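You operate a simulated robot arm through the tools that you are given. There is no shell and no other tool.

Carry out the task below with a simulated robot arm. There is one attempt and no reset: what you move stays moved.

## Task
Refill the feed bin to its line with Large pegs, then latch it.
Fine: tip from the box marked Large on the ledge; free the latch and lift the feed lid first; spill nothing; the box goes back where it was; the lid ends shut. Set down upright: green box. Where these are worked on the way, their far stop is far enough and under half their travel is too little: feed lid.
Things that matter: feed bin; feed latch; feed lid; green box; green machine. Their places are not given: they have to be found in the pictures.

Only the result counts: the job must be done as asked and must still hold three seconds after the hand-in. Knocking over, shifting, dropping, spilling or breaking anything else fails it. A push-on lid holds only when it is set on centred and level and pressed home; a screw cap is set on level and turned clockwise until tight.

## Robot
A 7-joint arm with a two-finger parallel gripper, fixed in place. Base frame: the origin is on the floor under the middle of its stand, x ahead of it, y to its left, z up. Units: cm, rad, N and s.
It reaches about 124.7 cm from its shoulder. Its first joint turns from -2.304 to 2.304 rad. Payload 3.91 kg.
The TCP is the grasp point between the finger pads, 3 cm short of the fingertips. In the tool frame z runs along the fingers and y along their closing line. Largest opening 11 cm; finger width 2, thickness 1; the body of the gripper, 4.8 by 11.2 cm, starts 5.5 cm behind the TCP.
Orientation is that of the tool frame in the base frame, as a unit quaternion [x, y, z, w]. With the fingers straight down and closing along the base's y, the tool's x points along the base's -x, its y along +y and its z along -z.

## Interface
- The arm moves only by the tool nudge_tool. Its argument "series" is a list of rows, each an object of numbers (a shift or turn left out is 0, a gripper value left out holds the last): "x", "y", "z": the shift along the tool's x, y, z in mm; "rx", "ry", "rz": the turn, a rotation vector about the tool's x, y, z in rad; "hand": the gripper command, from -1 (fully open) to 1 (shut), values between in proportion. In form: [{"x": .., "y": .., "z": .., "rx": .., "ry": .., "rz": .., "hand": ..}, ...]. A call has 1 to 20 rows; each row is the pose to reach, as a shift and turn from the pose commanded when the call began, along the tool's axes at that moment. Rows are played at 5 a second. More than 5 cm and 0.15 rad between two rows, or a gripper value outside its range, and nothing of the call is played. Where a pose cannot be reached the arm comes as near as it can. A force on the tool above 90 N (or 10 N above the force at the start of the call, whichever is more), or a blocked arm, ends the call early, and 0.2 s more pass. The fingers move at their own pace (about 10.8 cm/s each) and stop on an object; they squeeze with about 27 N. The grip force told is the motor's: it shows also when the fingers shut on nothing. Time passes only in rows, and 0.2 s behind the last, so rows that repeat a pose let the fingers close. The reply holds the time, the measured pose of the TCP, the force on the tool along the base axes, the opening and the grip force, in the units named above and with some noise, with the torque about the TCP (base axes, N m) and any sound that the robot's microphone picked up.
- Cameras (640 x 400 px; columns grow to the right, rows downward): "scene" is fixed at [40.03, -50.02, 140.4]; the picture's right is [0.98, -0.20, 0.00], its down [-0.06, -0.31, -0.95] and it looks along [0.19, 0.93, -0.32] (base axes); focal length 346 px, centre (320, 200). "wrist" rides on the gripper at [7.2, 1.7, -10.3] in the tool frame; the picture's right is [-0.23, 0.97, 0.00], its down [-0.76, -0.18, -0.62] and it looks along [-0.61, -0.14, 0.78] (tool axes); focal length 222 px, centre (320, 200).
- get_image(camera): a new picture of that camera. The clock stands still meanwhile.
- probe_pixels(camera, pixels): for up to 12 pixels [column, row] of the newest picture of that camera ("zoom" is the newest enlarged one), the place [x, y, z] in the base frame of the surface seen there, good to about 0.2 cm. The clock stands still meanwhile.
- inspect(camera, box): a new picture of the part [left, top, right, bottom] of that camera's present view, enlarged. The clock stands still meanwhile.
- sign_off(): hands the job in; it is judged then, once.

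Leave the gripper open and the arm clear of the work at the hand-in unless told otherwise.

The tools are called by a JSON object that holds its "name" and its "arguments". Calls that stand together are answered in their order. nudge_tool: Moves the arm, as the interface text tells. Its arguments: {"type":"object","properties":{"series":{"type":"array"}},"required":["series"]} The other tools are called the same way: get_image (camera) takes a picture; probe_pixels (camera, pixels) gives the place of the surface under pixels of a picture; inspect (camera, box) takes an enlarged picture of a part of a camera's view; sign_off () hands the job in.

At the start:

```text
t: 0.0
tool_pos: [20.8, 63.52, 119.8]
tcp_rot: [0.0, 1.0, 0.0, 0.0]
force: [0.5, -0.4, -0.1]
wrist_torque: [0.02, -0.02, 0.02]
grip_width: 10.98
finger_force: 0.1
```

scene: 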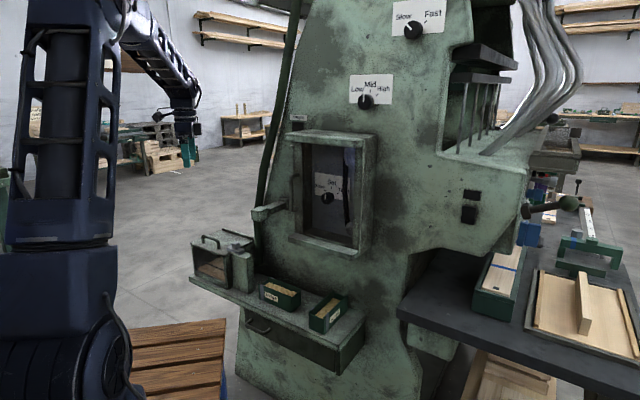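
wrist: 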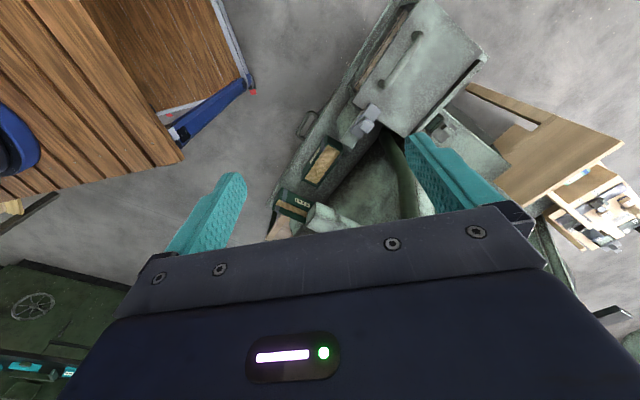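

I see the green machine in the middle, with a ledge at about (280,300). On the ledge are two small green boxes and a bin with a lid at left (225,260). I'll zoom in on these first.

{"name": "inspect", "arguments": {"camera": "scene", "box": [180, 220, 370, 340]}}

{"name": "inspect", "arguments": {"camera": "wrist", "box": [240, 0, 520, 240]}}

```text
3.33 times, centred on (275, 280) of scene
```

zoom: 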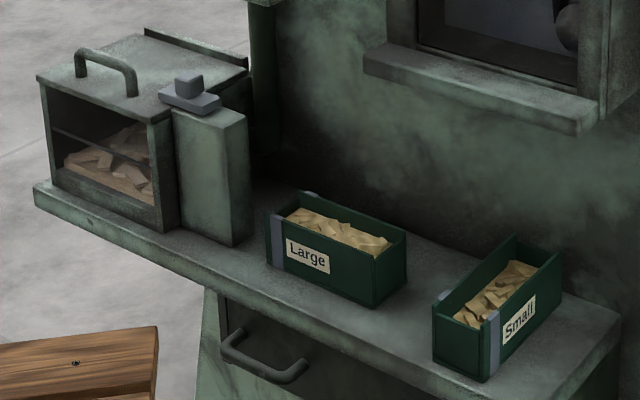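

```text
1.67 times, centred on (380, 120) of wrist
```

zoom: 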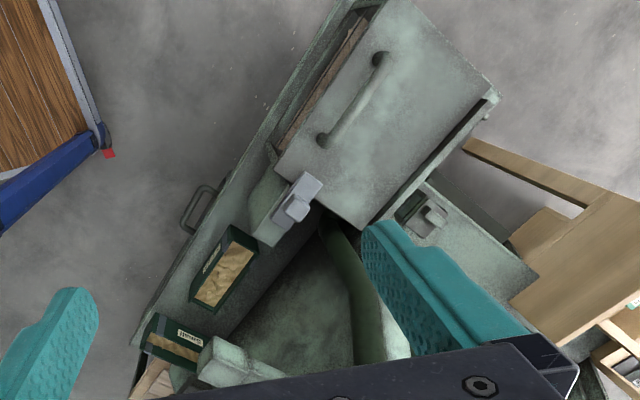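

The Large box is the one nearer the bin and the Small box is further right. The bin has a window with a line on it, a lid with a handle, and a grey latch on a post beside it. I'll look closer at the bin and latch, then probe points.

{"name": "inspect", "arguments": {"camera": "scene", "box": [185, 225, 265, 300]}}

{"name": "inspect", "arguments": {"camera": "wrist", "box": [320, 60, 440, 160]}}

```text
5.33 times, centred on (225, 262) of scene
```

zoom: 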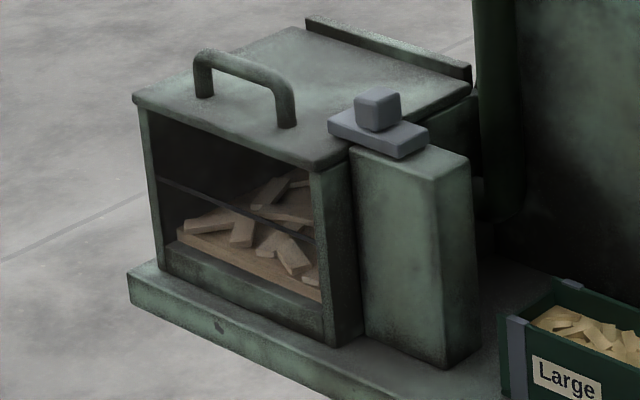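

```text
4.00 times, centred on (380, 110) of wrist
```

zoom: 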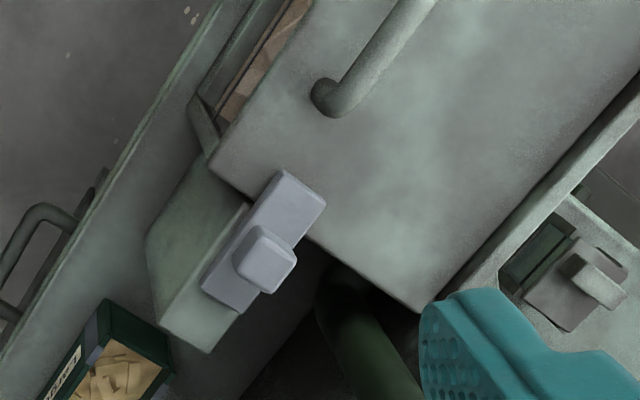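

Next I'll probe the latch, lid and post in this wrist zoom, and the lid, handle and boxes in the scene picture.

{"name": "probe_pixels", "arguments": {"camera": "zoom", "pixels": [[265, 258], [222, 285], [290, 190], [240, 310], [322, 205], [215, 165], [418, 310], [330, 100], [420, 5], [208, 350], [155, 235], [245, 205]]}}

{"name": "probe_pixels", "arguments": {"camera": "scene", "pixels": [[205, 238], [218, 243], [255, 243], [205, 253], [226, 258], [228, 246], [207, 236], [194, 246], [262, 290], [298, 297], [275, 279], [291, 307]]}}

```text
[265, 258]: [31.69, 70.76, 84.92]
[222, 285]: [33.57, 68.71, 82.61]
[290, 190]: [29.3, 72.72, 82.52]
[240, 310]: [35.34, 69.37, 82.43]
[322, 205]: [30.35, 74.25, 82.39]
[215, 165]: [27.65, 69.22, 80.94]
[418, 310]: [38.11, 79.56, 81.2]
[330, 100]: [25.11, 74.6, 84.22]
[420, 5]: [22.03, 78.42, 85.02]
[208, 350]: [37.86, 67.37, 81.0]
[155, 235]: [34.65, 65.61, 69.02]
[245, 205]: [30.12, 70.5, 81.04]
```

```text
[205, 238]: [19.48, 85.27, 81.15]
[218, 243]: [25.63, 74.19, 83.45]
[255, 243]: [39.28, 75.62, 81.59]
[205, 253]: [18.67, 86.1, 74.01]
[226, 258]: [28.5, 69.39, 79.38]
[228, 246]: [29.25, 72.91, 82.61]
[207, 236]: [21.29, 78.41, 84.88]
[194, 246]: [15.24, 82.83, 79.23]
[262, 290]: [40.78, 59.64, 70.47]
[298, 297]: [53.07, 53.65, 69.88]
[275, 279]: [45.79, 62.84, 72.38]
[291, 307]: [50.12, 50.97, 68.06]
```

The lid's side edge runs at 45° (front to back), and the latch bar lies perpendicular to it, overlapping the lid. I'll take enlarged views to get exact geometry for the bin and boxes.

{"name": "inspect", "arguments": {"camera": "scene", "box": [185, 225, 265, 300]}}

{"name": "probe_pixels", "arguments": {"camera": "zoom", "pixels": [[137, 98], [316, 162], [305, 28], [466, 85], [205, 92], [286, 122], [240, 68], [390, 42], [235, 195], [130, 290], [330, 200], [195, 170]]}}

{"name": "probe_pixels", "arguments": {"camera": "zoom", "pixels": [[240, 260], [300, 270], [190, 235], [290, 190], [375, 95], [365, 110], [340, 122], [405, 150], [420, 130], [430, 175], [400, 310], [465, 160]]}}

```text
5.33 times, centred on (225, 262) of scene
```

zoom: 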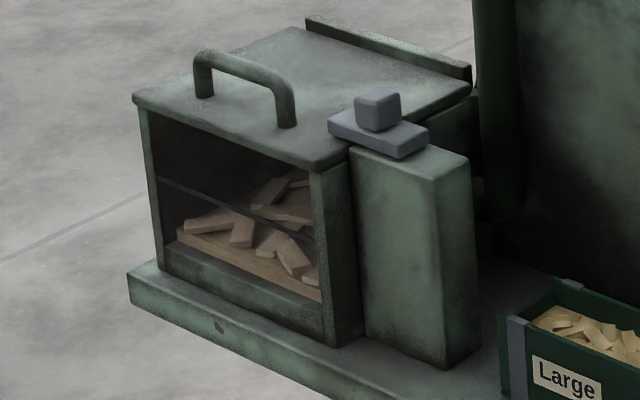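

```text
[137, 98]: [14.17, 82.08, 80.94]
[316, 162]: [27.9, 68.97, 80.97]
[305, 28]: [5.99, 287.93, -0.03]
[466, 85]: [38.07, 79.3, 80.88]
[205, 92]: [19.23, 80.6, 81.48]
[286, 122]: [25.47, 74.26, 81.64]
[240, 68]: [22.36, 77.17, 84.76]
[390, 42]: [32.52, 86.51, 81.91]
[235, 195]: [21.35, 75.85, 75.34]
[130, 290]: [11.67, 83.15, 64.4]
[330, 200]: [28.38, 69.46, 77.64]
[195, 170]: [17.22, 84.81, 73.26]
```

```text
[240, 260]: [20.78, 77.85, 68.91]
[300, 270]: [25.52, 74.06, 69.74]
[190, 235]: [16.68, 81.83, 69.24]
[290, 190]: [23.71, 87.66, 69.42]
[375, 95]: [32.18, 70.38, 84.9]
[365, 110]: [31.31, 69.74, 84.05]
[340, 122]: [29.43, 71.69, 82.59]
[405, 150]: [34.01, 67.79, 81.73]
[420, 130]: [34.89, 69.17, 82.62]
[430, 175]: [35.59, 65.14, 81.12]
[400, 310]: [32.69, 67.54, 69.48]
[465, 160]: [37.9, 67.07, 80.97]
```

The lid measures about 19 × 14.6 cm with its top at z≈81. The latch bar is about 7.4 cm long, with a knob on top at about (32,70.7,85). Before acting, I'll look at the rest of the machine for anything else that could matter, and look closely at the boxes.

{"name": "inspect", "arguments": {"camera": "scene", "box": [230, 90, 410, 260]}}

{"name": "inspect", "arguments": {"camera": "scene", "box": [245, 265, 355, 345]}}

{"name": "probe_pixels", "arguments": {"camera": "zoom", "pixels": [[85, 88], [115, 150], [112, 170], [305, 193], [220, 210], [318, 118], [175, 85], [215, 120], [120, 210], [330, 240], [60, 160], [200, 240]]}}

```text
2.35 times, centred on (320, 175) of scene
```

zoom: 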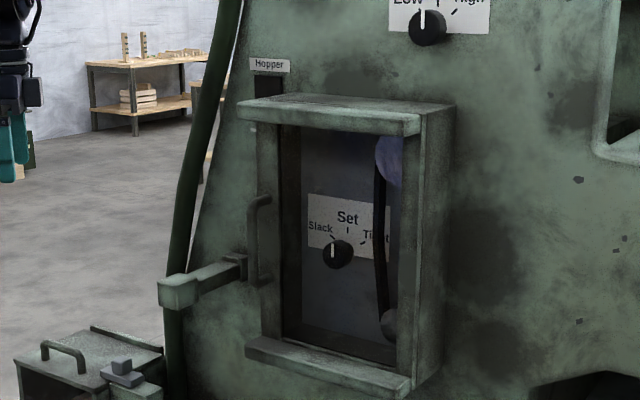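

```text
5.00 times, centred on (300, 305) of scene
```

zoom: 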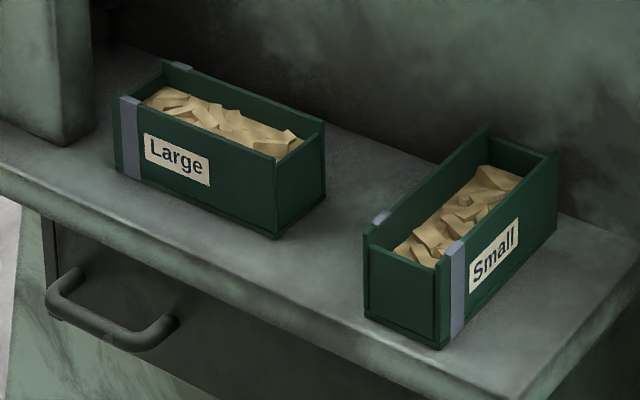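

```text
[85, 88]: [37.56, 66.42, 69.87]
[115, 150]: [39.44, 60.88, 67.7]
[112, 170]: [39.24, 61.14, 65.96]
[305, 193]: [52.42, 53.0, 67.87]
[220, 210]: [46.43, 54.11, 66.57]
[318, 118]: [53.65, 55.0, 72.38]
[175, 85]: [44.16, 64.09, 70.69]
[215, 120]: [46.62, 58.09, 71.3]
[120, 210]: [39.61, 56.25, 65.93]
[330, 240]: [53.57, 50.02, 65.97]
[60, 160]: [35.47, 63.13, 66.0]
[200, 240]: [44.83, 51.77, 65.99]
```

The ledge top is at z=66. I'll probe the corners and bands of the Large box, and the peg level inside it.

{"name": "probe_pixels", "arguments": {"camera": "zoom", "pixels": [[116, 98], [274, 162], [322, 121], [165, 64], [130, 98], [178, 67], [277, 230], [122, 102], [120, 160], [230, 140], [170, 103], [280, 140]]}}

{"name": "probe_pixels", "arguments": {"camera": "zoom", "pixels": [[367, 230], [442, 265], [555, 152], [488, 130], [442, 345], [380, 218], [455, 245], [368, 315], [460, 200], [240, 95], [200, 190], [295, 130]]}}

```text
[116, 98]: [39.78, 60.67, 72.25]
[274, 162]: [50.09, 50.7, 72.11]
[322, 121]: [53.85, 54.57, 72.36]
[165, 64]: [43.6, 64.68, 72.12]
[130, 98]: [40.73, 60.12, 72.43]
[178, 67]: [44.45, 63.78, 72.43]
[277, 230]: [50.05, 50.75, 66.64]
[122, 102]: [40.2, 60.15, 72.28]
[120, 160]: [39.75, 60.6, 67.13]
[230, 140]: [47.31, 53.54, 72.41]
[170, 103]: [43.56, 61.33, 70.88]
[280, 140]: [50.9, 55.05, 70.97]
```

```text
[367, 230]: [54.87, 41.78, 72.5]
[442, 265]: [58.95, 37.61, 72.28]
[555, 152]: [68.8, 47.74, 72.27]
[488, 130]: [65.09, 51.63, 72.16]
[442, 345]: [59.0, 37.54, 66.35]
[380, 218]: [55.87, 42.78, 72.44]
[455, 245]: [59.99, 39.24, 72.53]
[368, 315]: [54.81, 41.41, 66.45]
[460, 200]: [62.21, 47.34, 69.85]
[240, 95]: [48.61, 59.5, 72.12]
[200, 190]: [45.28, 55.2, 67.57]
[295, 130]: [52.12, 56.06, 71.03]
```

The Large box is about 14.4 × 5.5 × 6.4 cm, nearly full, with grey grip bands near its left end on both long sides. I'll zoom right in on the bin window to find the fill line.

{"name": "inspect", "arguments": {"camera": "scene", "box": [198, 238, 232, 268]}}

{"name": "inspect", "arguments": {"camera": "wrist", "box": [340, 0, 500, 110]}}

```text
13.33 times, centred on (215, 253) of scene
```

zoom: 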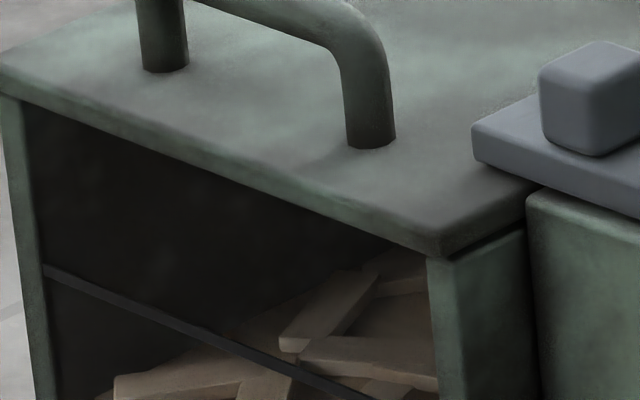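

```text
3.64 times, centred on (420, 55) of wrist
```

zoom: 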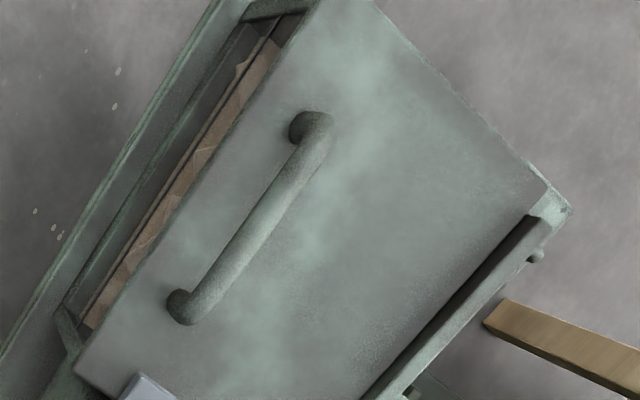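

The dark bar across the bin's front window is at z≈75.3, and the pegs currently sit at about z≈69. I'll probe what surrounds the lid's swing and the approach path: the hose, the protruding bar and the machine front.

{"name": "probe_pixels", "arguments": {"camera": "scene", "pixels": [[265, 200], [272, 120], [258, 213], [262, 209], [285, 205], [300, 190], [290, 240], [345, 255], [262, 240], [330, 255], [250, 265], [300, 265]]}}

{"name": "probe_pixels", "arguments": {"camera": "wrist", "pixels": [[385, 165], [400, 190], [420, 120], [435, 130], [478, 60], [440, 108], [445, 130], [480, 150], [330, 215], [300, 200], [500, 170], [540, 150]]}}

```text
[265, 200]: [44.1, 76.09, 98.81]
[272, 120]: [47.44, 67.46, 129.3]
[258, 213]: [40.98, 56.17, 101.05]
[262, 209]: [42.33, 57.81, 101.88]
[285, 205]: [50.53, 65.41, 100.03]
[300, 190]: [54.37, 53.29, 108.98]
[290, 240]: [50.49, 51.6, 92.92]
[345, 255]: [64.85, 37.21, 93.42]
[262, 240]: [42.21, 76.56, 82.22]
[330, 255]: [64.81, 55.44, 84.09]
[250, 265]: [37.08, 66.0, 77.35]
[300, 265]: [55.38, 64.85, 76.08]
```

```text
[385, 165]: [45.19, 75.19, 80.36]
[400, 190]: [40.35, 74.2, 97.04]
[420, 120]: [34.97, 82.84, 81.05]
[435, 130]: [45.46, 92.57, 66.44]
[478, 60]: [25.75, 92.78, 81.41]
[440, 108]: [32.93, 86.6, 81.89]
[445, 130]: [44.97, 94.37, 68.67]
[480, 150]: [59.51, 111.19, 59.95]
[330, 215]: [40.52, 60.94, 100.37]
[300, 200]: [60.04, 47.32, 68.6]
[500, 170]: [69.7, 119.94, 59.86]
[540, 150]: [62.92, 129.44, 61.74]
```

Around the work there's a lever sticking out at about (41,57,101), above and left of the box, and a hose behind the latch at about (40,74,97). I'll do the latch first: turn the wrist -135° about the tool axis so the fingers close front-to-back across the bar, and move above the latch at a safe height.

{"name": "nudge_tool", "arguments": {"series": [{"x": -7, "y": 4.5, "z": 6, "rz": -0.147, "hand": -1}, {"x": -14, "y": 9, "z": 12, "rz": -0.294}, {"x": -21, "y": 13.5, "z": 18, "rz": -0.442}, {"x": -28, "y": 18, "z": 25, "rz": -0.589}, {"x": -35, "y": 22.5, "z": 31, "rz": -0.736}, {"x": -42, "y": 27, "z": 37, "rz": -0.884}, {"x": -49, "y": 31.5, "z": 43, "rz": -1.031}, {"x": -55, "y": 36, "z": 50, "rz": -1.178}, {"x": -62, "y": 40.5, "z": 56, "rz": -1.325}, {"x": -69, "y": 45, "z": 62, "rz": -1.473}, {"x": -76, "y": 50, "z": 68, "rz": -1.62}, {"x": -83, "y": 54.5, "z": 75, "rz": -1.767}, {"x": -90, "y": 59, "z": 81, "rz": -1.914}, {"x": -97, "y": 63.5, "z": 87, "rz": -2.062}, {"x": -104, "y": 68, "z": 93, "rz": -2.209}, {"x": -111, "y": 73, "z": 100, "rz": -2.356}, {"x": -111, "y": 73, "z": 100, "rz": -2.356}]}}

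```text
t: 3.6
tool_pos: [31.91, 70.74, 109.89]
tcp_rot: [0.924, -0.381, 0.0, 0.0]
force: [0.4, 0.4, -0.6]
wrist_torque: [-0.02, 0.0, -0.04]
grip_width: 10.99
finger_force: 0.2
```

The turn was reached. I'll take both views to check the tool above the latch and refine the latch geometry.

{"name": "get_image", "arguments": {"camera": "wrist"}}

{"name": "get_image", "arguments": {"camera": "scene"}}

```text
taken
```

wrist: 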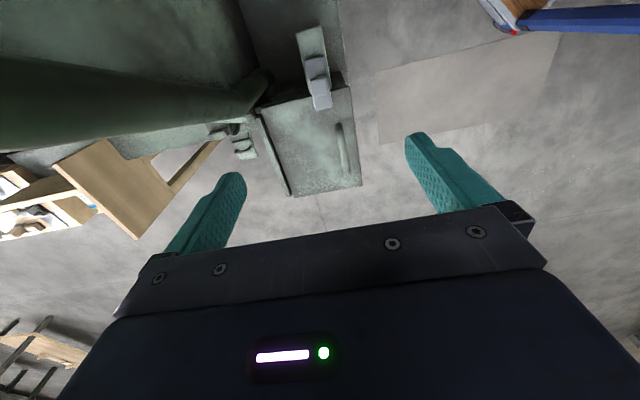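

```text
taken
```

scene: 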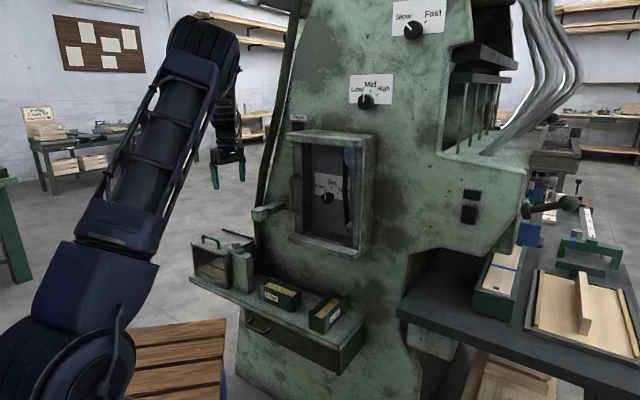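

The tool is above the latch and clear of the hose. I'll zoom the wrist view on the latch for exact probing.

{"name": "inspect", "arguments": {"camera": "wrist", "box": [250, 15, 370, 115]}}

{"name": "probe_pixels", "arguments": {"camera": "zoom", "pixels": [[275, 175], [265, 210], [300, 210], [290, 230], [260, 300], [330, 285], [290, 320], [320, 350], [270, 60], [210, 60], [340, 200], [410, 370]]}}

```text
4.00 times, centred on (310, 65) of wrist
```

zoom: 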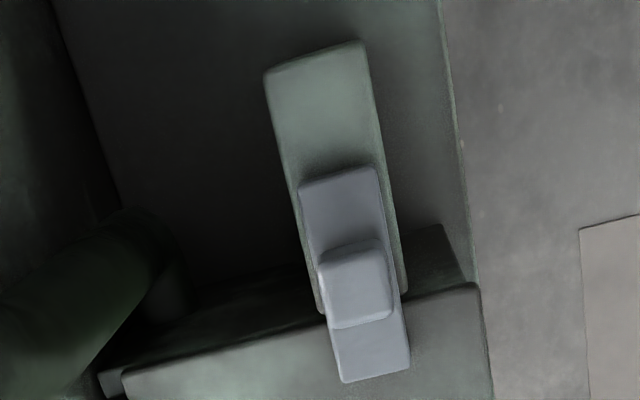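

```text
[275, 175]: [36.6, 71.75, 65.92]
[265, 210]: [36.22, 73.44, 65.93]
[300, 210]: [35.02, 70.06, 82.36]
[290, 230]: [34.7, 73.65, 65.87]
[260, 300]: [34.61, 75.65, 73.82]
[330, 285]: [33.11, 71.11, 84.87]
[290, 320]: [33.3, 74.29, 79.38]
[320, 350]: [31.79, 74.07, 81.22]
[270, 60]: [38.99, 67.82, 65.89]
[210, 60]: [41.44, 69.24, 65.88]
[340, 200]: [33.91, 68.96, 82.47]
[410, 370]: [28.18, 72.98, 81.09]
```

The bar sits on a long narrow post with free space to its right, which fits a sliding bolt. I'll probe the knob and bar corners precisely.

{"name": "probe_pixels", "arguments": {"camera": "zoom", "pixels": [[325, 270], [380, 260], [333, 315], [388, 308], [358, 290], [305, 190], [370, 175], [348, 375], [403, 362], [275, 80], [360, 50], [400, 285]]}}

```text
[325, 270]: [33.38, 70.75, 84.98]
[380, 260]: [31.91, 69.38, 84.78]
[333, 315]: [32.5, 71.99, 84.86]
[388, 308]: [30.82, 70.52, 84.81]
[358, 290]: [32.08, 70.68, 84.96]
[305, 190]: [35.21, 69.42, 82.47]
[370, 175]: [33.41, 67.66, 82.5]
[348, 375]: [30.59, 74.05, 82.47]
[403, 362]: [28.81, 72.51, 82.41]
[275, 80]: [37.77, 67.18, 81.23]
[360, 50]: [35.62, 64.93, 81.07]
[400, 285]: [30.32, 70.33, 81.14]
```

The knob centre is at (32.1,70.7) with its top at z=84.9, and the bar top is at 82.5. The bar runs exactly along (0.707,-0.707), which is the tool +x direction. I'll descend with open fingers to TCP z=86 so the fingertips stay just above the bar.

{"name": "nudge_tool", "arguments": {"series": [{"x": 2, "y": -1, "z": 45, "hand": -1}, {"x": 2, "y": -1, "z": 90}, {"x": 2, "y": -1, "z": 135}, {"x": 2, "y": -1, "z": 170}, {"x": 2, "y": -1, "z": 200}, {"x": 2, "y": -1, "z": 220}, {"x": 2, "y": -1, "z": 232}, {"x": 2, "y": -1, "z": 238}, {"x": 2, "y": -1, "z": 238}]}}

{"name": "get_image", "arguments": {"camera": "wrist"}}

{"name": "inspect", "arguments": {"camera": "scene", "box": [170, 160, 300, 290]}}

```text
t: 5.6
tool_pos: [32.1, 70.72, 86.09]
tcp_rot: [0.924, -0.383, 0.001, 0.0]
force: [-0.3, -0.4, -0.9]
wrist_torque: [0.02, -0.03, 0.02]
grip_width: 11.01
finger_force: 0.1
```

```text
taken
```

wrist: 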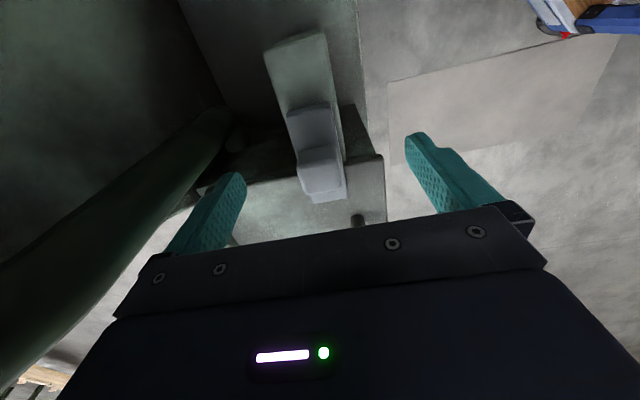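

```text
3.08 times, centred on (235, 225) of scene
```

zoom: 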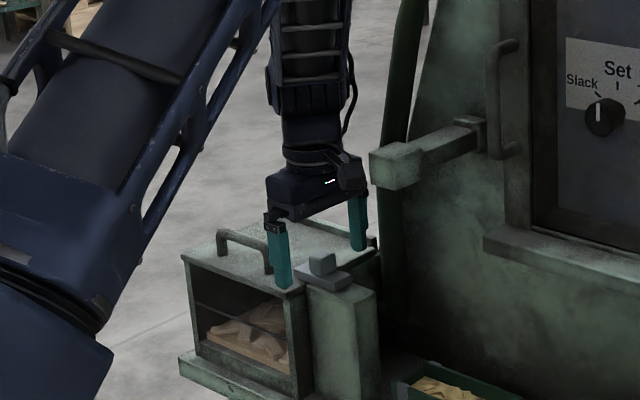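

The fingers straddle the knob. I'll close on it.

{"name": "nudge_tool", "arguments": {"series": [{"hand": 1}, {"hand": 1}, {"hand": 1}, {"hand": 1}, {"hand": 1}]}}

```text
t: 6.8
tool_pos: [32.16, 70.74, 86.1]
tcp_rot: [0.924, -0.383, 0.0, 0.001]
force: [4.0, 5.0, -1.8]
wrist_torque: [0.22, 0.06, 0.11]
grip_width: 2.59
finger_force: 44.7
```

The fingers stopped at 2.59 cm, so the knob is held. A small 6 N side load shows slight off-centre. I'll try sliding it along tool +x (away from the lid) in small steps and watch the force.

{"name": "nudge_tool", "arguments": {"series": [{"x": 3, "hand": 1}, {"x": 6}, {"x": 9}, {"x": 12}, {"x": 12}]}}

{"name": "inspect", "arguments": {"camera": "scene", "box": [185, 225, 265, 300]}}

```text
t: 8.0
tool_pos: [33.12, 69.98, 85.99]
tcp_rot: [0.924, -0.383, 0.0, 0.0]
force: [4.9, 4.5, -2.3]
wrist_torque: [0.78, 0.61, 0.15]
grip_width: 2.58
finger_force: 45.2
```

```text
5.33 times, centred on (225, 262) of scene
```

zoom: 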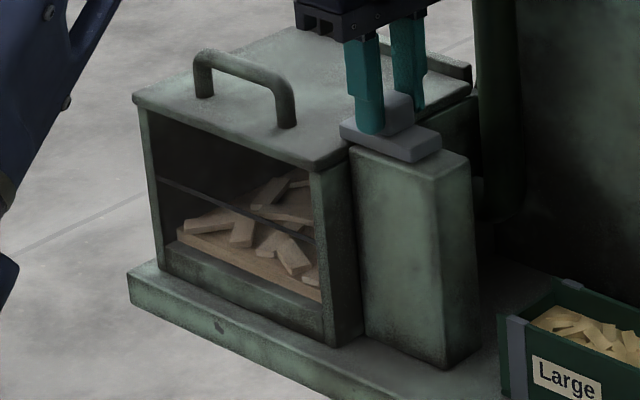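

The bar slides freely to the right. I'll continue in small steps until it clears the lid edge or meets its stop.

{"name": "nudge_tool", "arguments": {"series": [{"x": 3, "hand": 1}, {"x": 6}, {"x": 9}, {"x": 12}, {"x": 12}]}}

{"name": "inspect", "arguments": {"camera": "scene", "box": [185, 225, 265, 300]}}

```text
t: 9.2
tool_pos: [33.77, 69.07, 86.14]
tcp_rot: [0.924, -0.383, 0.0, 0.0]
force: [2.0, 1.4, 0.7]
wrist_torque: [0.15, 0.28, 0.05]
grip_width: 2.59
finger_force: 45.2
```

```text
5.33 times, centred on (225, 262) of scene
```

zoom: 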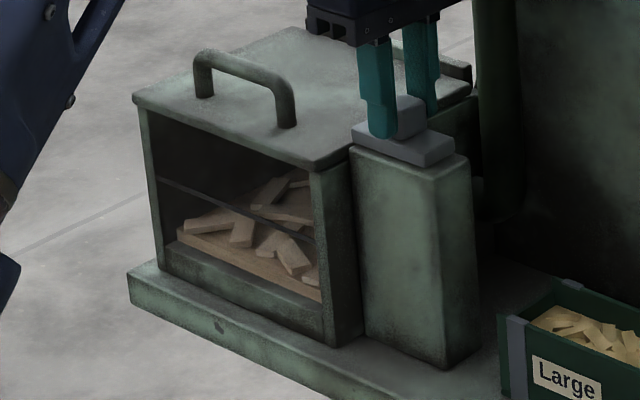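

The bar's left end is now just past the lid edge. I'll move a bit further to find the stop.

{"name": "nudge_tool", "arguments": {"series": [{"x": 2, "hand": 1}, {"x": 4}, {"x": 6}, {"x": 8}, {"x": 8}]}}

{"name": "get_image", "arguments": {"camera": "wrist"}}

```text
t: 10.4
tool_pos: [34.28, 68.72, 86.11]
tcp_rot: [0.924, -0.382, -0.001, -0.001]
force: [-6.9, 29.5, -6.0]
wrist_torque: [0.82, 0.29, 0.01]
grip_width: 2.59
finger_force: 44.8
```

```text
taken
```

wrist: 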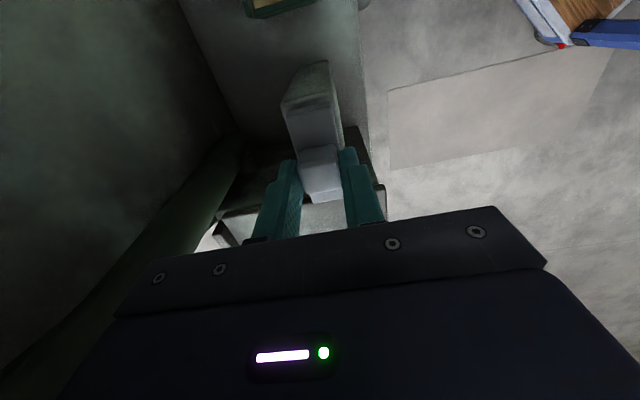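

About 26 N of reaction against the slide means it is at its stop after roughly 2.9 cm. I'll open the fingers, rise, and check the gap.

{"name": "nudge_tool", "arguments": {"series": [{"x": -2, "hand": 1}, {"x": -2, "hand": -1}, {"x": -2, "hand": -1}, {"x": -2, "hand": -1}, {"x": -2, "z": -20}, {"x": -2, "z": -50}, {"x": -2, "z": -90}, {"x": -2, "z": -130}, {"x": -2, "z": -130}]}}

{"name": "inspect", "arguments": {"camera": "scene", "box": [185, 225, 265, 300]}}

{"name": "get_image", "arguments": {"camera": "wrist"}}

```text
t: 12.4
tool_pos: [34.24, 68.6, 99.15]
tcp_rot: [0.924, -0.383, 0.0, 0.0]
force: [0.0, 0.2, -0.8]
wrist_torque: [-0.01, 0.02, -0.01]
grip_width: 10.99
finger_force: 0.0
```

```text
5.33 times, centred on (225, 262) of scene
```

zoom: 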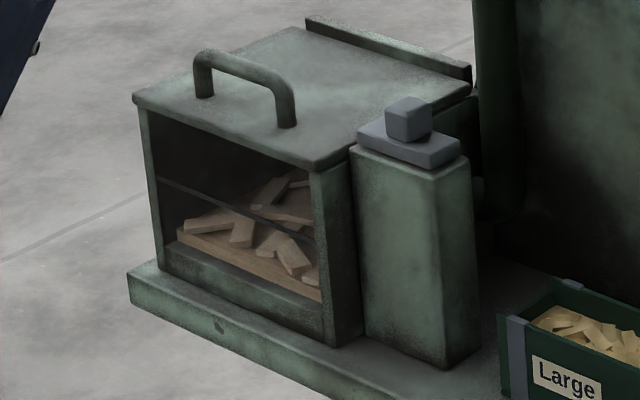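

```text
taken
```

wrist: 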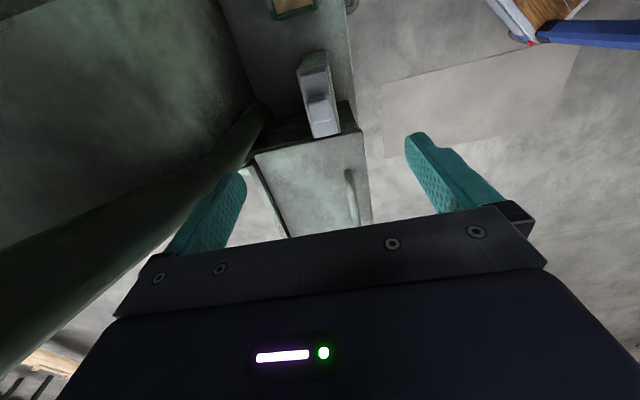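

The latch is clear of the lid and stays put. Next is the lid handle, a bar along the same direction centred at about (22.4,77.6) with its top at z≈85. I'll hover above it and measure it more exactly.

{"name": "nudge_tool", "arguments": {"series": [{"x": -30, "y": 4, "z": -30, "hand": -1}, {"x": -65, "y": 9, "z": -30}, {"x": -105, "y": 14, "z": -30}, {"x": -130, "y": 18, "z": -30}, {"x": -147, "y": 20, "z": -30}, {"x": -147, "y": 20, "z": -30}]}}

{"name": "get_image", "arguments": {"camera": "wrist"}}

{"name": "get_image", "arguments": {"camera": "scene"}}

```text
t: 13.8
tool_pos: [22.39, 77.6, 102.07]
tcp_rot: [0.924, -0.383, 0.0, 0.0]
force: [0.2, -0.2, -0.4]
wrist_torque: [-0.02, -0.01, 0.0]
grip_width: 11.0
finger_force: 0.0
```

```text
taken
```

wrist: 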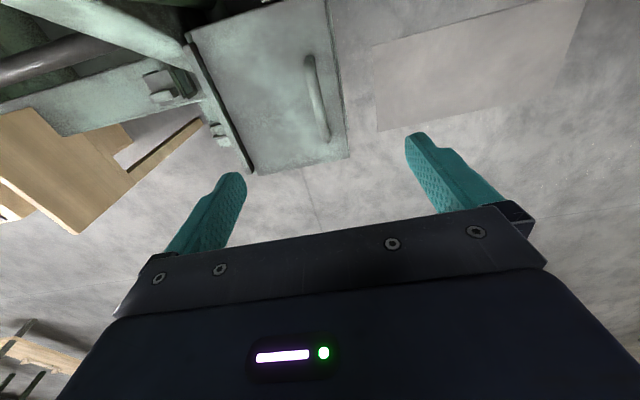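

```text
taken
```

scene: 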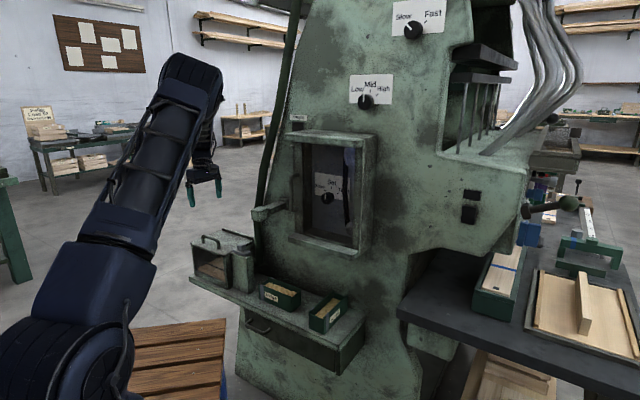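

I can see the handle in the wrist view at about (317,95) and the hinge fittings at about (215,135). I'll zoom there and probe the handle and hinge.

{"name": "inspect", "arguments": {"camera": "wrist", "box": [180, 0, 350, 180]}}

{"name": "probe_pixels", "arguments": {"camera": "zoom", "pixels": [[387, 140], [375, 200], [392, 260], [388, 215], [400, 310], [165, 100], [210, 240], [250, 375], [195, 250], [230, 330], [300, 200], [425, 330]]}}

```text
2.22 times, centred on (265, 90) of wrist
```

zoom: 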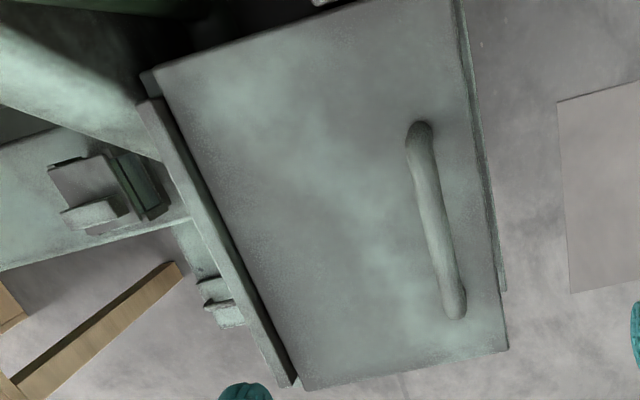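

```text
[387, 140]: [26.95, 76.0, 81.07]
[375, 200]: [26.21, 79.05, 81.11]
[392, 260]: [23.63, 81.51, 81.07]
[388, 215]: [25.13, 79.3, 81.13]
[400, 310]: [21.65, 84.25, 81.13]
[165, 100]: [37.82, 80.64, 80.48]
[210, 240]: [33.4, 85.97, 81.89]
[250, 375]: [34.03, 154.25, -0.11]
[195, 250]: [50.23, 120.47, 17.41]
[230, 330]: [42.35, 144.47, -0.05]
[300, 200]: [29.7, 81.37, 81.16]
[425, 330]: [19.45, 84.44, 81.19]
```

{"name": "probe_pixels", "arguments": {"camera": "zoom", "pixels": [[420, 145], [430, 200], [440, 240], [452, 300], [428, 222], [445, 218], [190, 200], [200, 195], [215, 290], [228, 310], [155, 85], [285, 378]]}}

{"name": "probe_pixels", "arguments": {"camera": "zoom", "pixels": [[472, 60], [500, 330], [320, 380], [230, 270], [175, 180], [255, 340], [205, 230], [222, 265], [175, 125], [120, 190], [85, 215], [60, 170]]}}

```text
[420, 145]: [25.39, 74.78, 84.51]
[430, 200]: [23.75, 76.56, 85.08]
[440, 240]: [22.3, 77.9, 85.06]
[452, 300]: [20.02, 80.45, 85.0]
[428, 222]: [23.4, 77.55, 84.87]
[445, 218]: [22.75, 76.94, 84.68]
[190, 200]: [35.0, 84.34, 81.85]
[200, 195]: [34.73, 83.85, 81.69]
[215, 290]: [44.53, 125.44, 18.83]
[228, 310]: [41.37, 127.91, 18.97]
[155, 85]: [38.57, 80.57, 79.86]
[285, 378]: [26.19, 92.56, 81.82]
```

```text
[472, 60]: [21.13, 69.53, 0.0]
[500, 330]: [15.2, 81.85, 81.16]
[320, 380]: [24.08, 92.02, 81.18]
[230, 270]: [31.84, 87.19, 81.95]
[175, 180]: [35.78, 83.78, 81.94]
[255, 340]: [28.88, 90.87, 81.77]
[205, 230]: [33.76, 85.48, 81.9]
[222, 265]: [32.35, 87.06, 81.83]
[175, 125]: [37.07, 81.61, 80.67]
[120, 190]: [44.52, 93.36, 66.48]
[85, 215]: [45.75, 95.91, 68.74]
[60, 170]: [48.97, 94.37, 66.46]
```

Handle bar: centre line at t≈70.9, top z≈85.1, about 1.3 cm thick. There's a fixed rib behind the lid at z≈81.9. I'll descend onto the handle with the fingertips staying about 1 cm above the lid, then close.

{"name": "nudge_tool", "arguments": {"series": [{"y": -2, "z": 45, "hand": -1}, {"y": -2, "z": 90}, {"y": -2, "z": 125}, {"y": -2, "z": 150}, {"y": -2, "z": 162}, {"y": -2, "z": 168}, {"y": -2, "z": 168}]}}

{"name": "inspect", "arguments": {"camera": "scene", "box": [170, 200, 270, 290]}}

```text
t: 15.4
tool_pos: [22.76, 77.87, 85.24]
tcp_rot: [0.924, -0.383, -0.001, 0.0]
force: [0.6, -0.2, -1.2]
wrist_torque: [-0.02, 0.0, -0.02]
grip_width: 11.01
finger_force: 0.0
```

```text
4.44 times, centred on (220, 245) of scene
```

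zoom: 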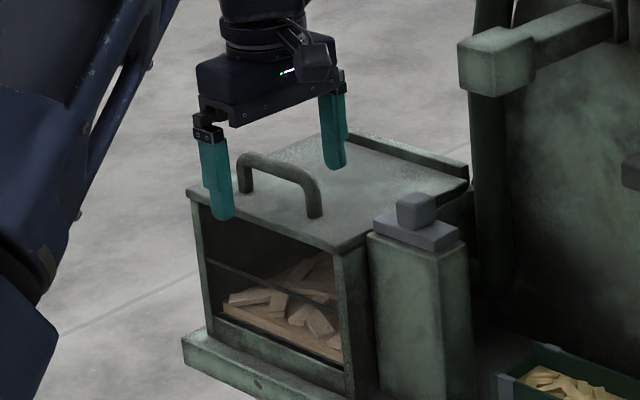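

The fingers straddle the handle bar, about 2 mm off-centre. I'll correct that and close.

{"name": "nudge_tool", "arguments": {"series": [{"y": 2, "hand": -1}, {"y": 2, "hand": 1}, {"y": 2, "hand": 1}, {"y": 2, "hand": 1}, {"y": 2, "hand": 1}, {"y": 2, "hand": 1}]}}

```text
t: 16.8
tool_pos: [22.53, 77.79, 85.21]
tcp_rot: [0.923, -0.384, 0.0, -0.001]
force: [17.2, 30.8, -3.6]
wrist_torque: [0.82, 0.4, 0.07]
grip_width: 1.36
finger_force: 44.6
```

The handle is held (1.36 cm), but there's about 34 N of side load towards the back. I'll shift the tool about 3 mm that way to relax it.

{"name": "nudge_tool", "arguments": {"series": [{"y": -1.5, "hand": 1}, {"y": -3}, {"y": -3}]}}

```text
t: 17.6
tool_pos: [22.63, 77.66, 85.23]
tcp_rot: [0.924, -0.383, 0.0, 0.001]
force: [6.4, 1.1, 7.9]
wrist_torque: [-0.15, -0.18, -0.06]
grip_width: 1.36
finger_force: 45.2
```

The load has relaxed. I'll lift the lid along the hinge arc, assuming the hinge is near t≈83.5, z≈80.7. The first 10° goes in small steps so I can read the forces.

{"name": "nudge_tool", "arguments": {"series": [{"y": -1.7, "z": -5.5, "hand": 1}, {"y": -3.7, "z": -10.8}, {"y": -5.9, "z": -16.1}, {"y": -8.3, "z": -21.3}, {"y": -8.3, "z": -21.3}]}}

{"name": "inspect", "arguments": {"camera": "scene", "box": [170, 200, 270, 290]}}

```text
t: 18.8
tool_pos: [23.16, 78.43, 87.32]
tcp_rot: [0.924, -0.383, 0.0, 0.0]
force: [-6.4, -10.1, 1.7]
wrist_torque: [-0.41, 0.03, 0.13]
grip_width: 1.34
finger_force: 44.9
```

```text
4.44 times, centred on (220, 245) of scene
```

zoom: 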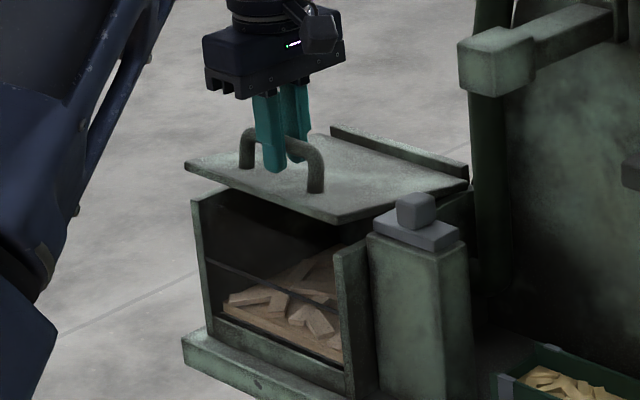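

The lid is rising with small forces. They suggest the hinge sits slightly higher than I assumed, so I've adjusted the arc. Next: lift to about 30°.

{"name": "nudge_tool", "arguments": {"series": [{"y": -1.2, "z": -5.2, "hand": 1}, {"y": -3.8, "z": -10.2}, {"y": -6.5, "z": -15.1}, {"y": -9.6, "z": -19.9}, {"y": -12.7, "z": -24.5}, {"y": -16.2, "z": -29.1}, {"y": -19.7, "z": -33.3}, {"y": -23.6, "z": -37.6}, {"y": -23.6, "z": -37.6}]}}

{"name": "inspect", "arguments": {"camera": "scene", "box": [170, 200, 270, 290]}}

```text
t: 20.8
tool_pos: [24.93, 80.25, 91.13]
tcp_rot: [0.924, -0.383, -0.001, 0.0]
force: [1.8, 13.7, -15.3]
wrist_torque: [0.08, 0.06, 0.35]
grip_width: 1.32
finger_force: 44.9
```

```text
4.44 times, centred on (220, 245) of scene
```

zoom: 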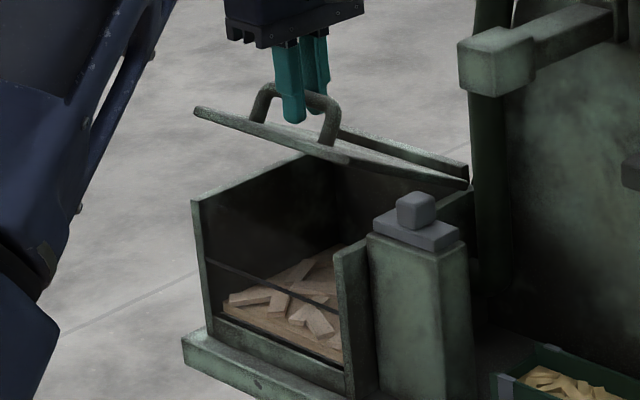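

Forces show a light pull towards the hinge, so I'm about 1.5 mm outside the arc. I'll refine and continue to about 50°.

{"name": "nudge_tool", "arguments": {"series": [{"y": -5.6, "z": -3.5, "hand": 1}, {"y": -9.8, "z": -7.3}, {"y": -14.3, "z": -10.8}, {"y": -18.8, "z": -14.2}, {"y": -23.5, "z": -17.3}, {"y": -28.3, "z": -20.4}, {"y": -33.3, "z": -23.1}, {"y": -38.4, "z": -25.7}, {"y": -38.4, "z": -25.7}]}}

{"name": "inspect", "arguments": {"camera": "scene", "box": [170, 200, 270, 290]}}

```text
t: 22.8
tool_pos: [27.56, 82.83, 93.71]
tcp_rot: [0.924, -0.383, 0.0, -0.001]
force: [-1.3, -2.2, 3.6]
wrist_torque: [-0.25, -0.13, 0.55]
grip_width: 1.35
finger_force: 45.3
```

```text
4.44 times, centred on (220, 245) of scene
```

zoom: 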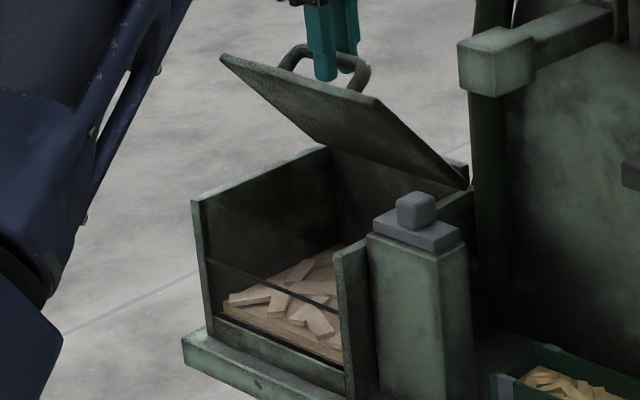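

Forces are near zero, so the arc fits well. Continuing to about 75°.

{"name": "nudge_tool", "arguments": {"series": [{"y": -5.2, "z": -2.3, "hand": 1}, {"y": -10.5, "z": -4.4}, {"y": -15.8, "z": -6.2}, {"y": -21.3, "z": -7.9}, {"y": -26.8, "z": -9.2}, {"y": -32.3, "z": -10.4}, {"y": -37.9, "z": -11.2}, {"y": -43.6, "z": -11.9}, {"y": -49.2, "z": -12.3}, {"y": -54.9, "z": -12.5}, {"y": -54.9, "z": -12.5}]}}

{"name": "inspect", "arguments": {"camera": "scene", "box": [170, 180, 270, 290]}}

```text
t: 25.2
tool_pos: [31.46, 86.74, 94.99]
tcp_rot: [0.924, -0.383, 0.0, 0.0]
force: [-1.1, -0.4, -5.5]
wrist_torque: [0.29, 0.47, 0.67]
grip_width: 1.33
finger_force: 45.1
```

```text
3.64 times, centred on (220, 235) of scene
```

zoom: 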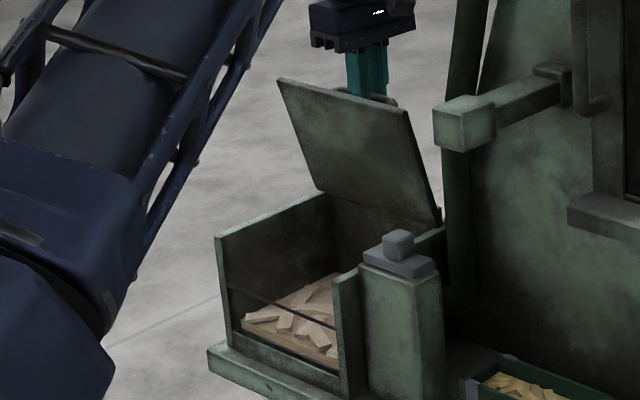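

Still smooth. Continuing to about 90°.

{"name": "nudge_tool", "arguments": {"series": [{"y": -5.7, "z": 0.1, "hand": 1}, {"y": -11.3, "z": 0.4}, {"y": -17, "z": 1.0}, {"y": -22.6, "z": 1.8}, {"y": -28.2, "z": 2.9}, {"y": -33.7, "z": 4.2}, {"y": -33.7, "z": 4.2}]}}

{"name": "inspect", "arguments": {"camera": "scene", "box": [170, 180, 270, 290]}}

{"name": "get_image", "arguments": {"camera": "wrist"}}

```text
t: 26.8
tool_pos: [33.93, 89.1, 94.66]
tcp_rot: [0.924, -0.383, 0.0, 0.0]
force: [-4.8, -0.2, -5.7]
wrist_torque: [0.18, 0.32, 0.67]
grip_width: 1.37
finger_force: 44.8
```

```text
3.64 times, centred on (220, 235) of scene
```

zoom: 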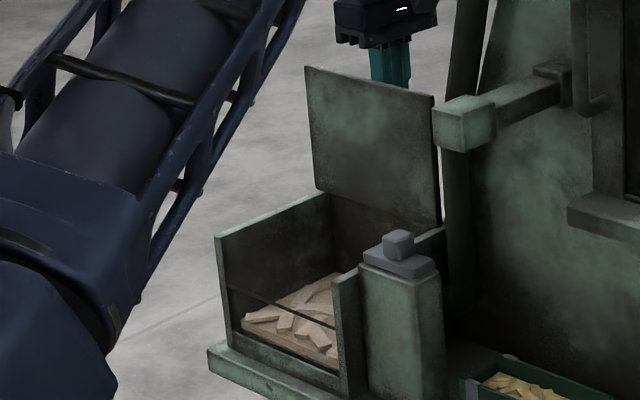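

```text
taken
```

wrist: 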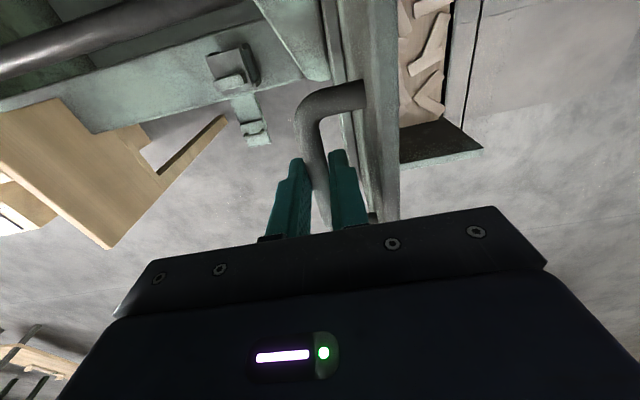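

The lid is vertical, with force still low. I'll keep going gently past vertical so it can rest at its stop.

{"name": "nudge_tool", "arguments": {"series": [{"y": -2.7, "z": 0.7, "hand": 1}, {"y": -5.4, "z": 1.6}, {"y": -8.1, "z": 2.5}, {"y": -10.8, "z": 3.4}, {"y": -10.8, "z": 3.4}]}}

```text
t: 28.0
tool_pos: [34.75, 89.95, 94.31]
tcp_rot: [0.924, -0.383, 0.001, 0.0]
force: [-2.5, -2.3, -7.6]
wrist_torque: [-0.06, 0.03, 0.67]
grip_width: 1.34
finger_force: 45.2
```

{"name": "nudge_tool", "arguments": {"series": [{"y": -2.6, "z": 1.0, "hand": 1}, {"y": -5.3, "z": 2.1}, {"y": -7.9, "z": 3.2}, {"y": -10.5, "z": 4.3}, {"y": -10.5, "z": 4.3}]}}

{"name": "inspect", "arguments": {"camera": "scene", "box": [170, 180, 270, 290]}}

```text
t: 29.2
tool_pos: [35.08, 90.39, 93.87]
tcp_rot: [0.924, -0.382, 0.0, 0.001]
force: [-35.7, -77.9, 11.7]
wrist_torque: [-1.49, 0.61, 0.69]
grip_width: 1.36
finger_force: 45.1
```

```text
3.64 times, centred on (220, 235) of scene
```

zoom: 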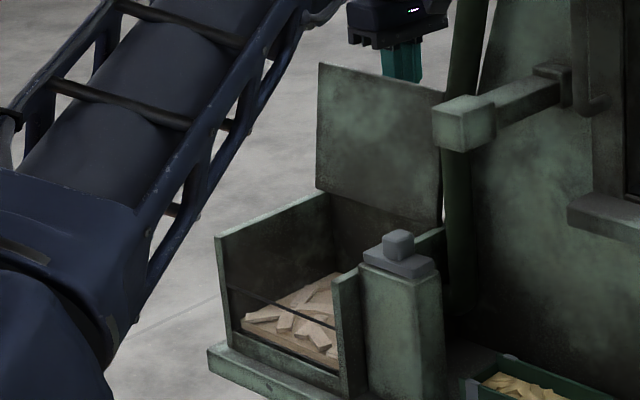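

It has hit a stop at about 98°, with 85 N of reaction towards the front. I'll back off slightly to unload, then check.

{"name": "nudge_tool", "arguments": {"series": [{"y": 2.5, "z": -1.0, "hand": 1}, {"y": 5, "z": -2}, {"y": 5, "z": -2}]}}

```text
t: 30.0
tool_pos: [35.05, 90.18, 94.01]
tcp_rot: [0.924, -0.383, 0.0, -0.001]
force: [-18.8, -15.9, -4.3]
wrist_torque: [-0.37, 0.09, 0.68]
grip_width: 1.36
finger_force: 44.8
```

{"name": "nudge_tool", "arguments": {"series": [{"y": 2.5, "z": -1, "hand": 1}, {"y": 2.5, "z": -1, "hand": 1}]}}

```text
t: 30.6
tool_pos: [34.86, 90.09, 94.07]
tcp_rot: [0.924, -0.383, -0.001, -0.001]
force: [-8.7, 6.6, -7.7]
wrist_torque: [0.7, 0.53, 0.65]
grip_width: 1.36
finger_force: 45.0
```

The load is relaxed. The front finger sits in the gap between the handle and the lid, so I'll open only to about 2.4 cm and lift straight out, then see whether the lid stays open.

{"name": "nudge_tool", "arguments": {"series": [{"hand": 0.56}, {"hand": 0.56}, {"hand": 0.56}, {"z": -15, "hand": 0.56}, {"z": -30}, {"z": -50}, {"z": -80}, {"z": -110}, {"z": -110}]}}

{"name": "inspect", "arguments": {"camera": "scene", "box": [170, 160, 290, 300]}}

{"name": "get_image", "arguments": {"camera": "wrist"}}

```text
t: 32.6
tool_pos: [34.84, 90.18, 105.15]
tcp_rot: [0.924, -0.383, 0.0, 0.0]
force: [-0.5, -0.7, 0.6]
wrist_torque: [-0.01, 0.03, 0.0]
grip_width: 2.4
finger_force: 0.1
```

```text
2.86 times, centred on (230, 230) of scene
```

zoom: 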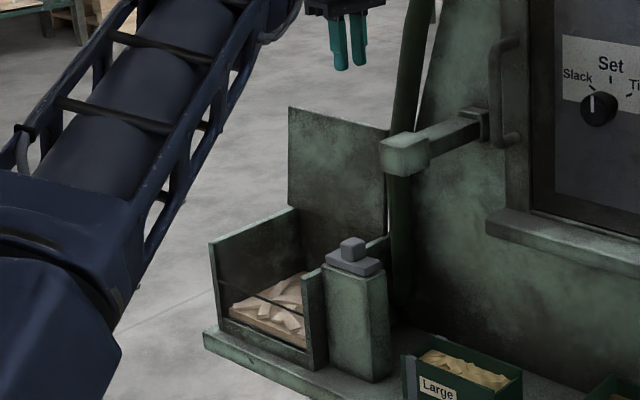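

```text
taken
```

wrist: 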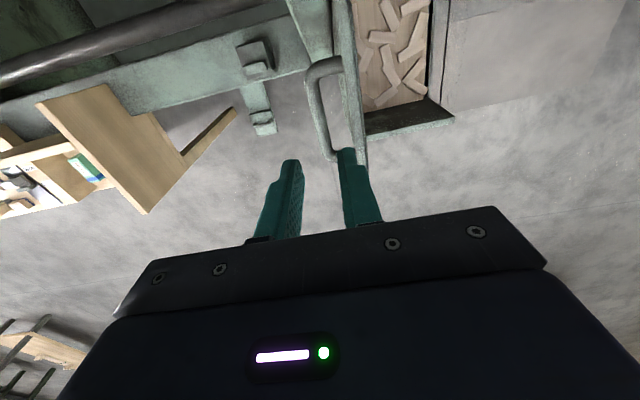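

The lid stays open at its stop by itself. I'll move the tool forward, above and right of the bin, so the wrist camera can look into it.

{"name": "nudge_tool", "arguments": {"series": [{"x": 0, "y": 30, "z": -30, "hand": 0.56}, {"x": 20, "y": 60, "z": -50, "hand": 0}, {"x": 50, "y": 90, "z": -50, "hand": -0.5}, {"x": 80, "y": 115, "z": -50, "hand": -1}, {"x": 110, "y": 129, "z": -50}, {"x": 110, "y": 129, "z": -50}]}}

{"name": "get_image", "arguments": {"camera": "wrist"}}

{"name": "get_image", "arguments": {"camera": "scene"}}

```text
t: 34.0
tool_pos: [33.55, 73.09, 110.0]
tcp_rot: [0.924, -0.383, 0.0, 0.0]
force: [-0.2, 1.4, 0.3]
wrist_torque: [-0.02, 0.0, 0.07]
grip_width: 10.99
finger_force: 0.1
```

```text
taken
```

wrist: 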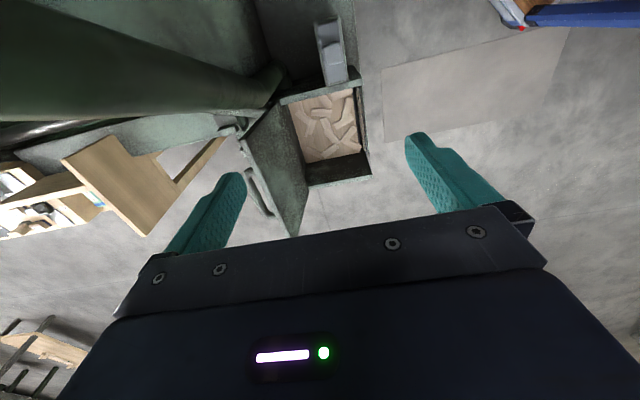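

```text
taken
```

scene: 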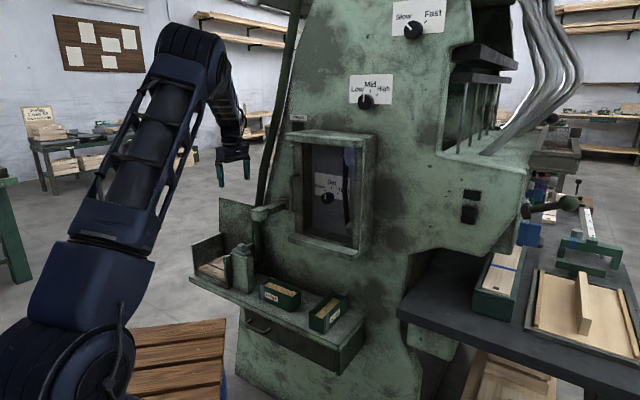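

I can see into the bin in the wrist view at about (325,130). I'll zoom and probe the peg level, floor and inner walls.

{"name": "inspect", "arguments": {"camera": "wrist", "box": [230, 70, 390, 220]}}

{"name": "probe_pixels", "arguments": {"camera": "zoom", "pixels": [[220, 100], [290, 110], [330, 80], [270, 160], [300, 210], [340, 150], [230, 200], [350, 260], [250, 260], [280, 130], [365, 75], [365, 190]]}}

{"name": "inspect", "arguments": {"camera": "scene", "box": [185, 230, 250, 300]}}

```text
2.67 times, centred on (310, 145) of wrist
```

zoom: 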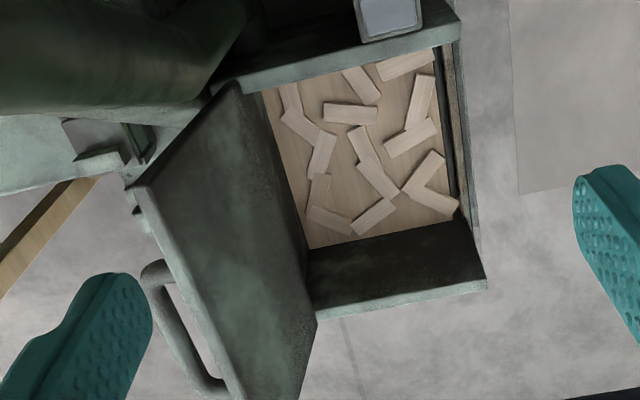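

```text
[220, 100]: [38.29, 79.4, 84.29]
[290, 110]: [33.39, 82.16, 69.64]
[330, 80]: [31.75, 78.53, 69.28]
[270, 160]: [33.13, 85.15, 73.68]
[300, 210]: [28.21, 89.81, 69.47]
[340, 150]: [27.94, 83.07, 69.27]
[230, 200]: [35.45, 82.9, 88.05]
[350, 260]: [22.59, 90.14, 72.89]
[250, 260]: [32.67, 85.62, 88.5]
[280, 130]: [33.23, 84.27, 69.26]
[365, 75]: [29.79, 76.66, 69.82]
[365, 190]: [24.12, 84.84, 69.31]
```

```text
5.71 times, centred on (218, 265) of scene
```

zoom: 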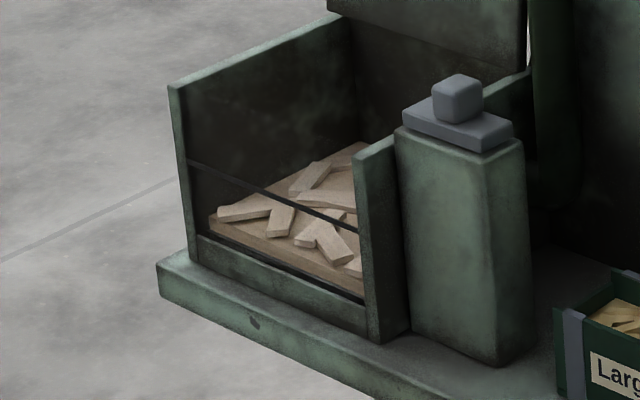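

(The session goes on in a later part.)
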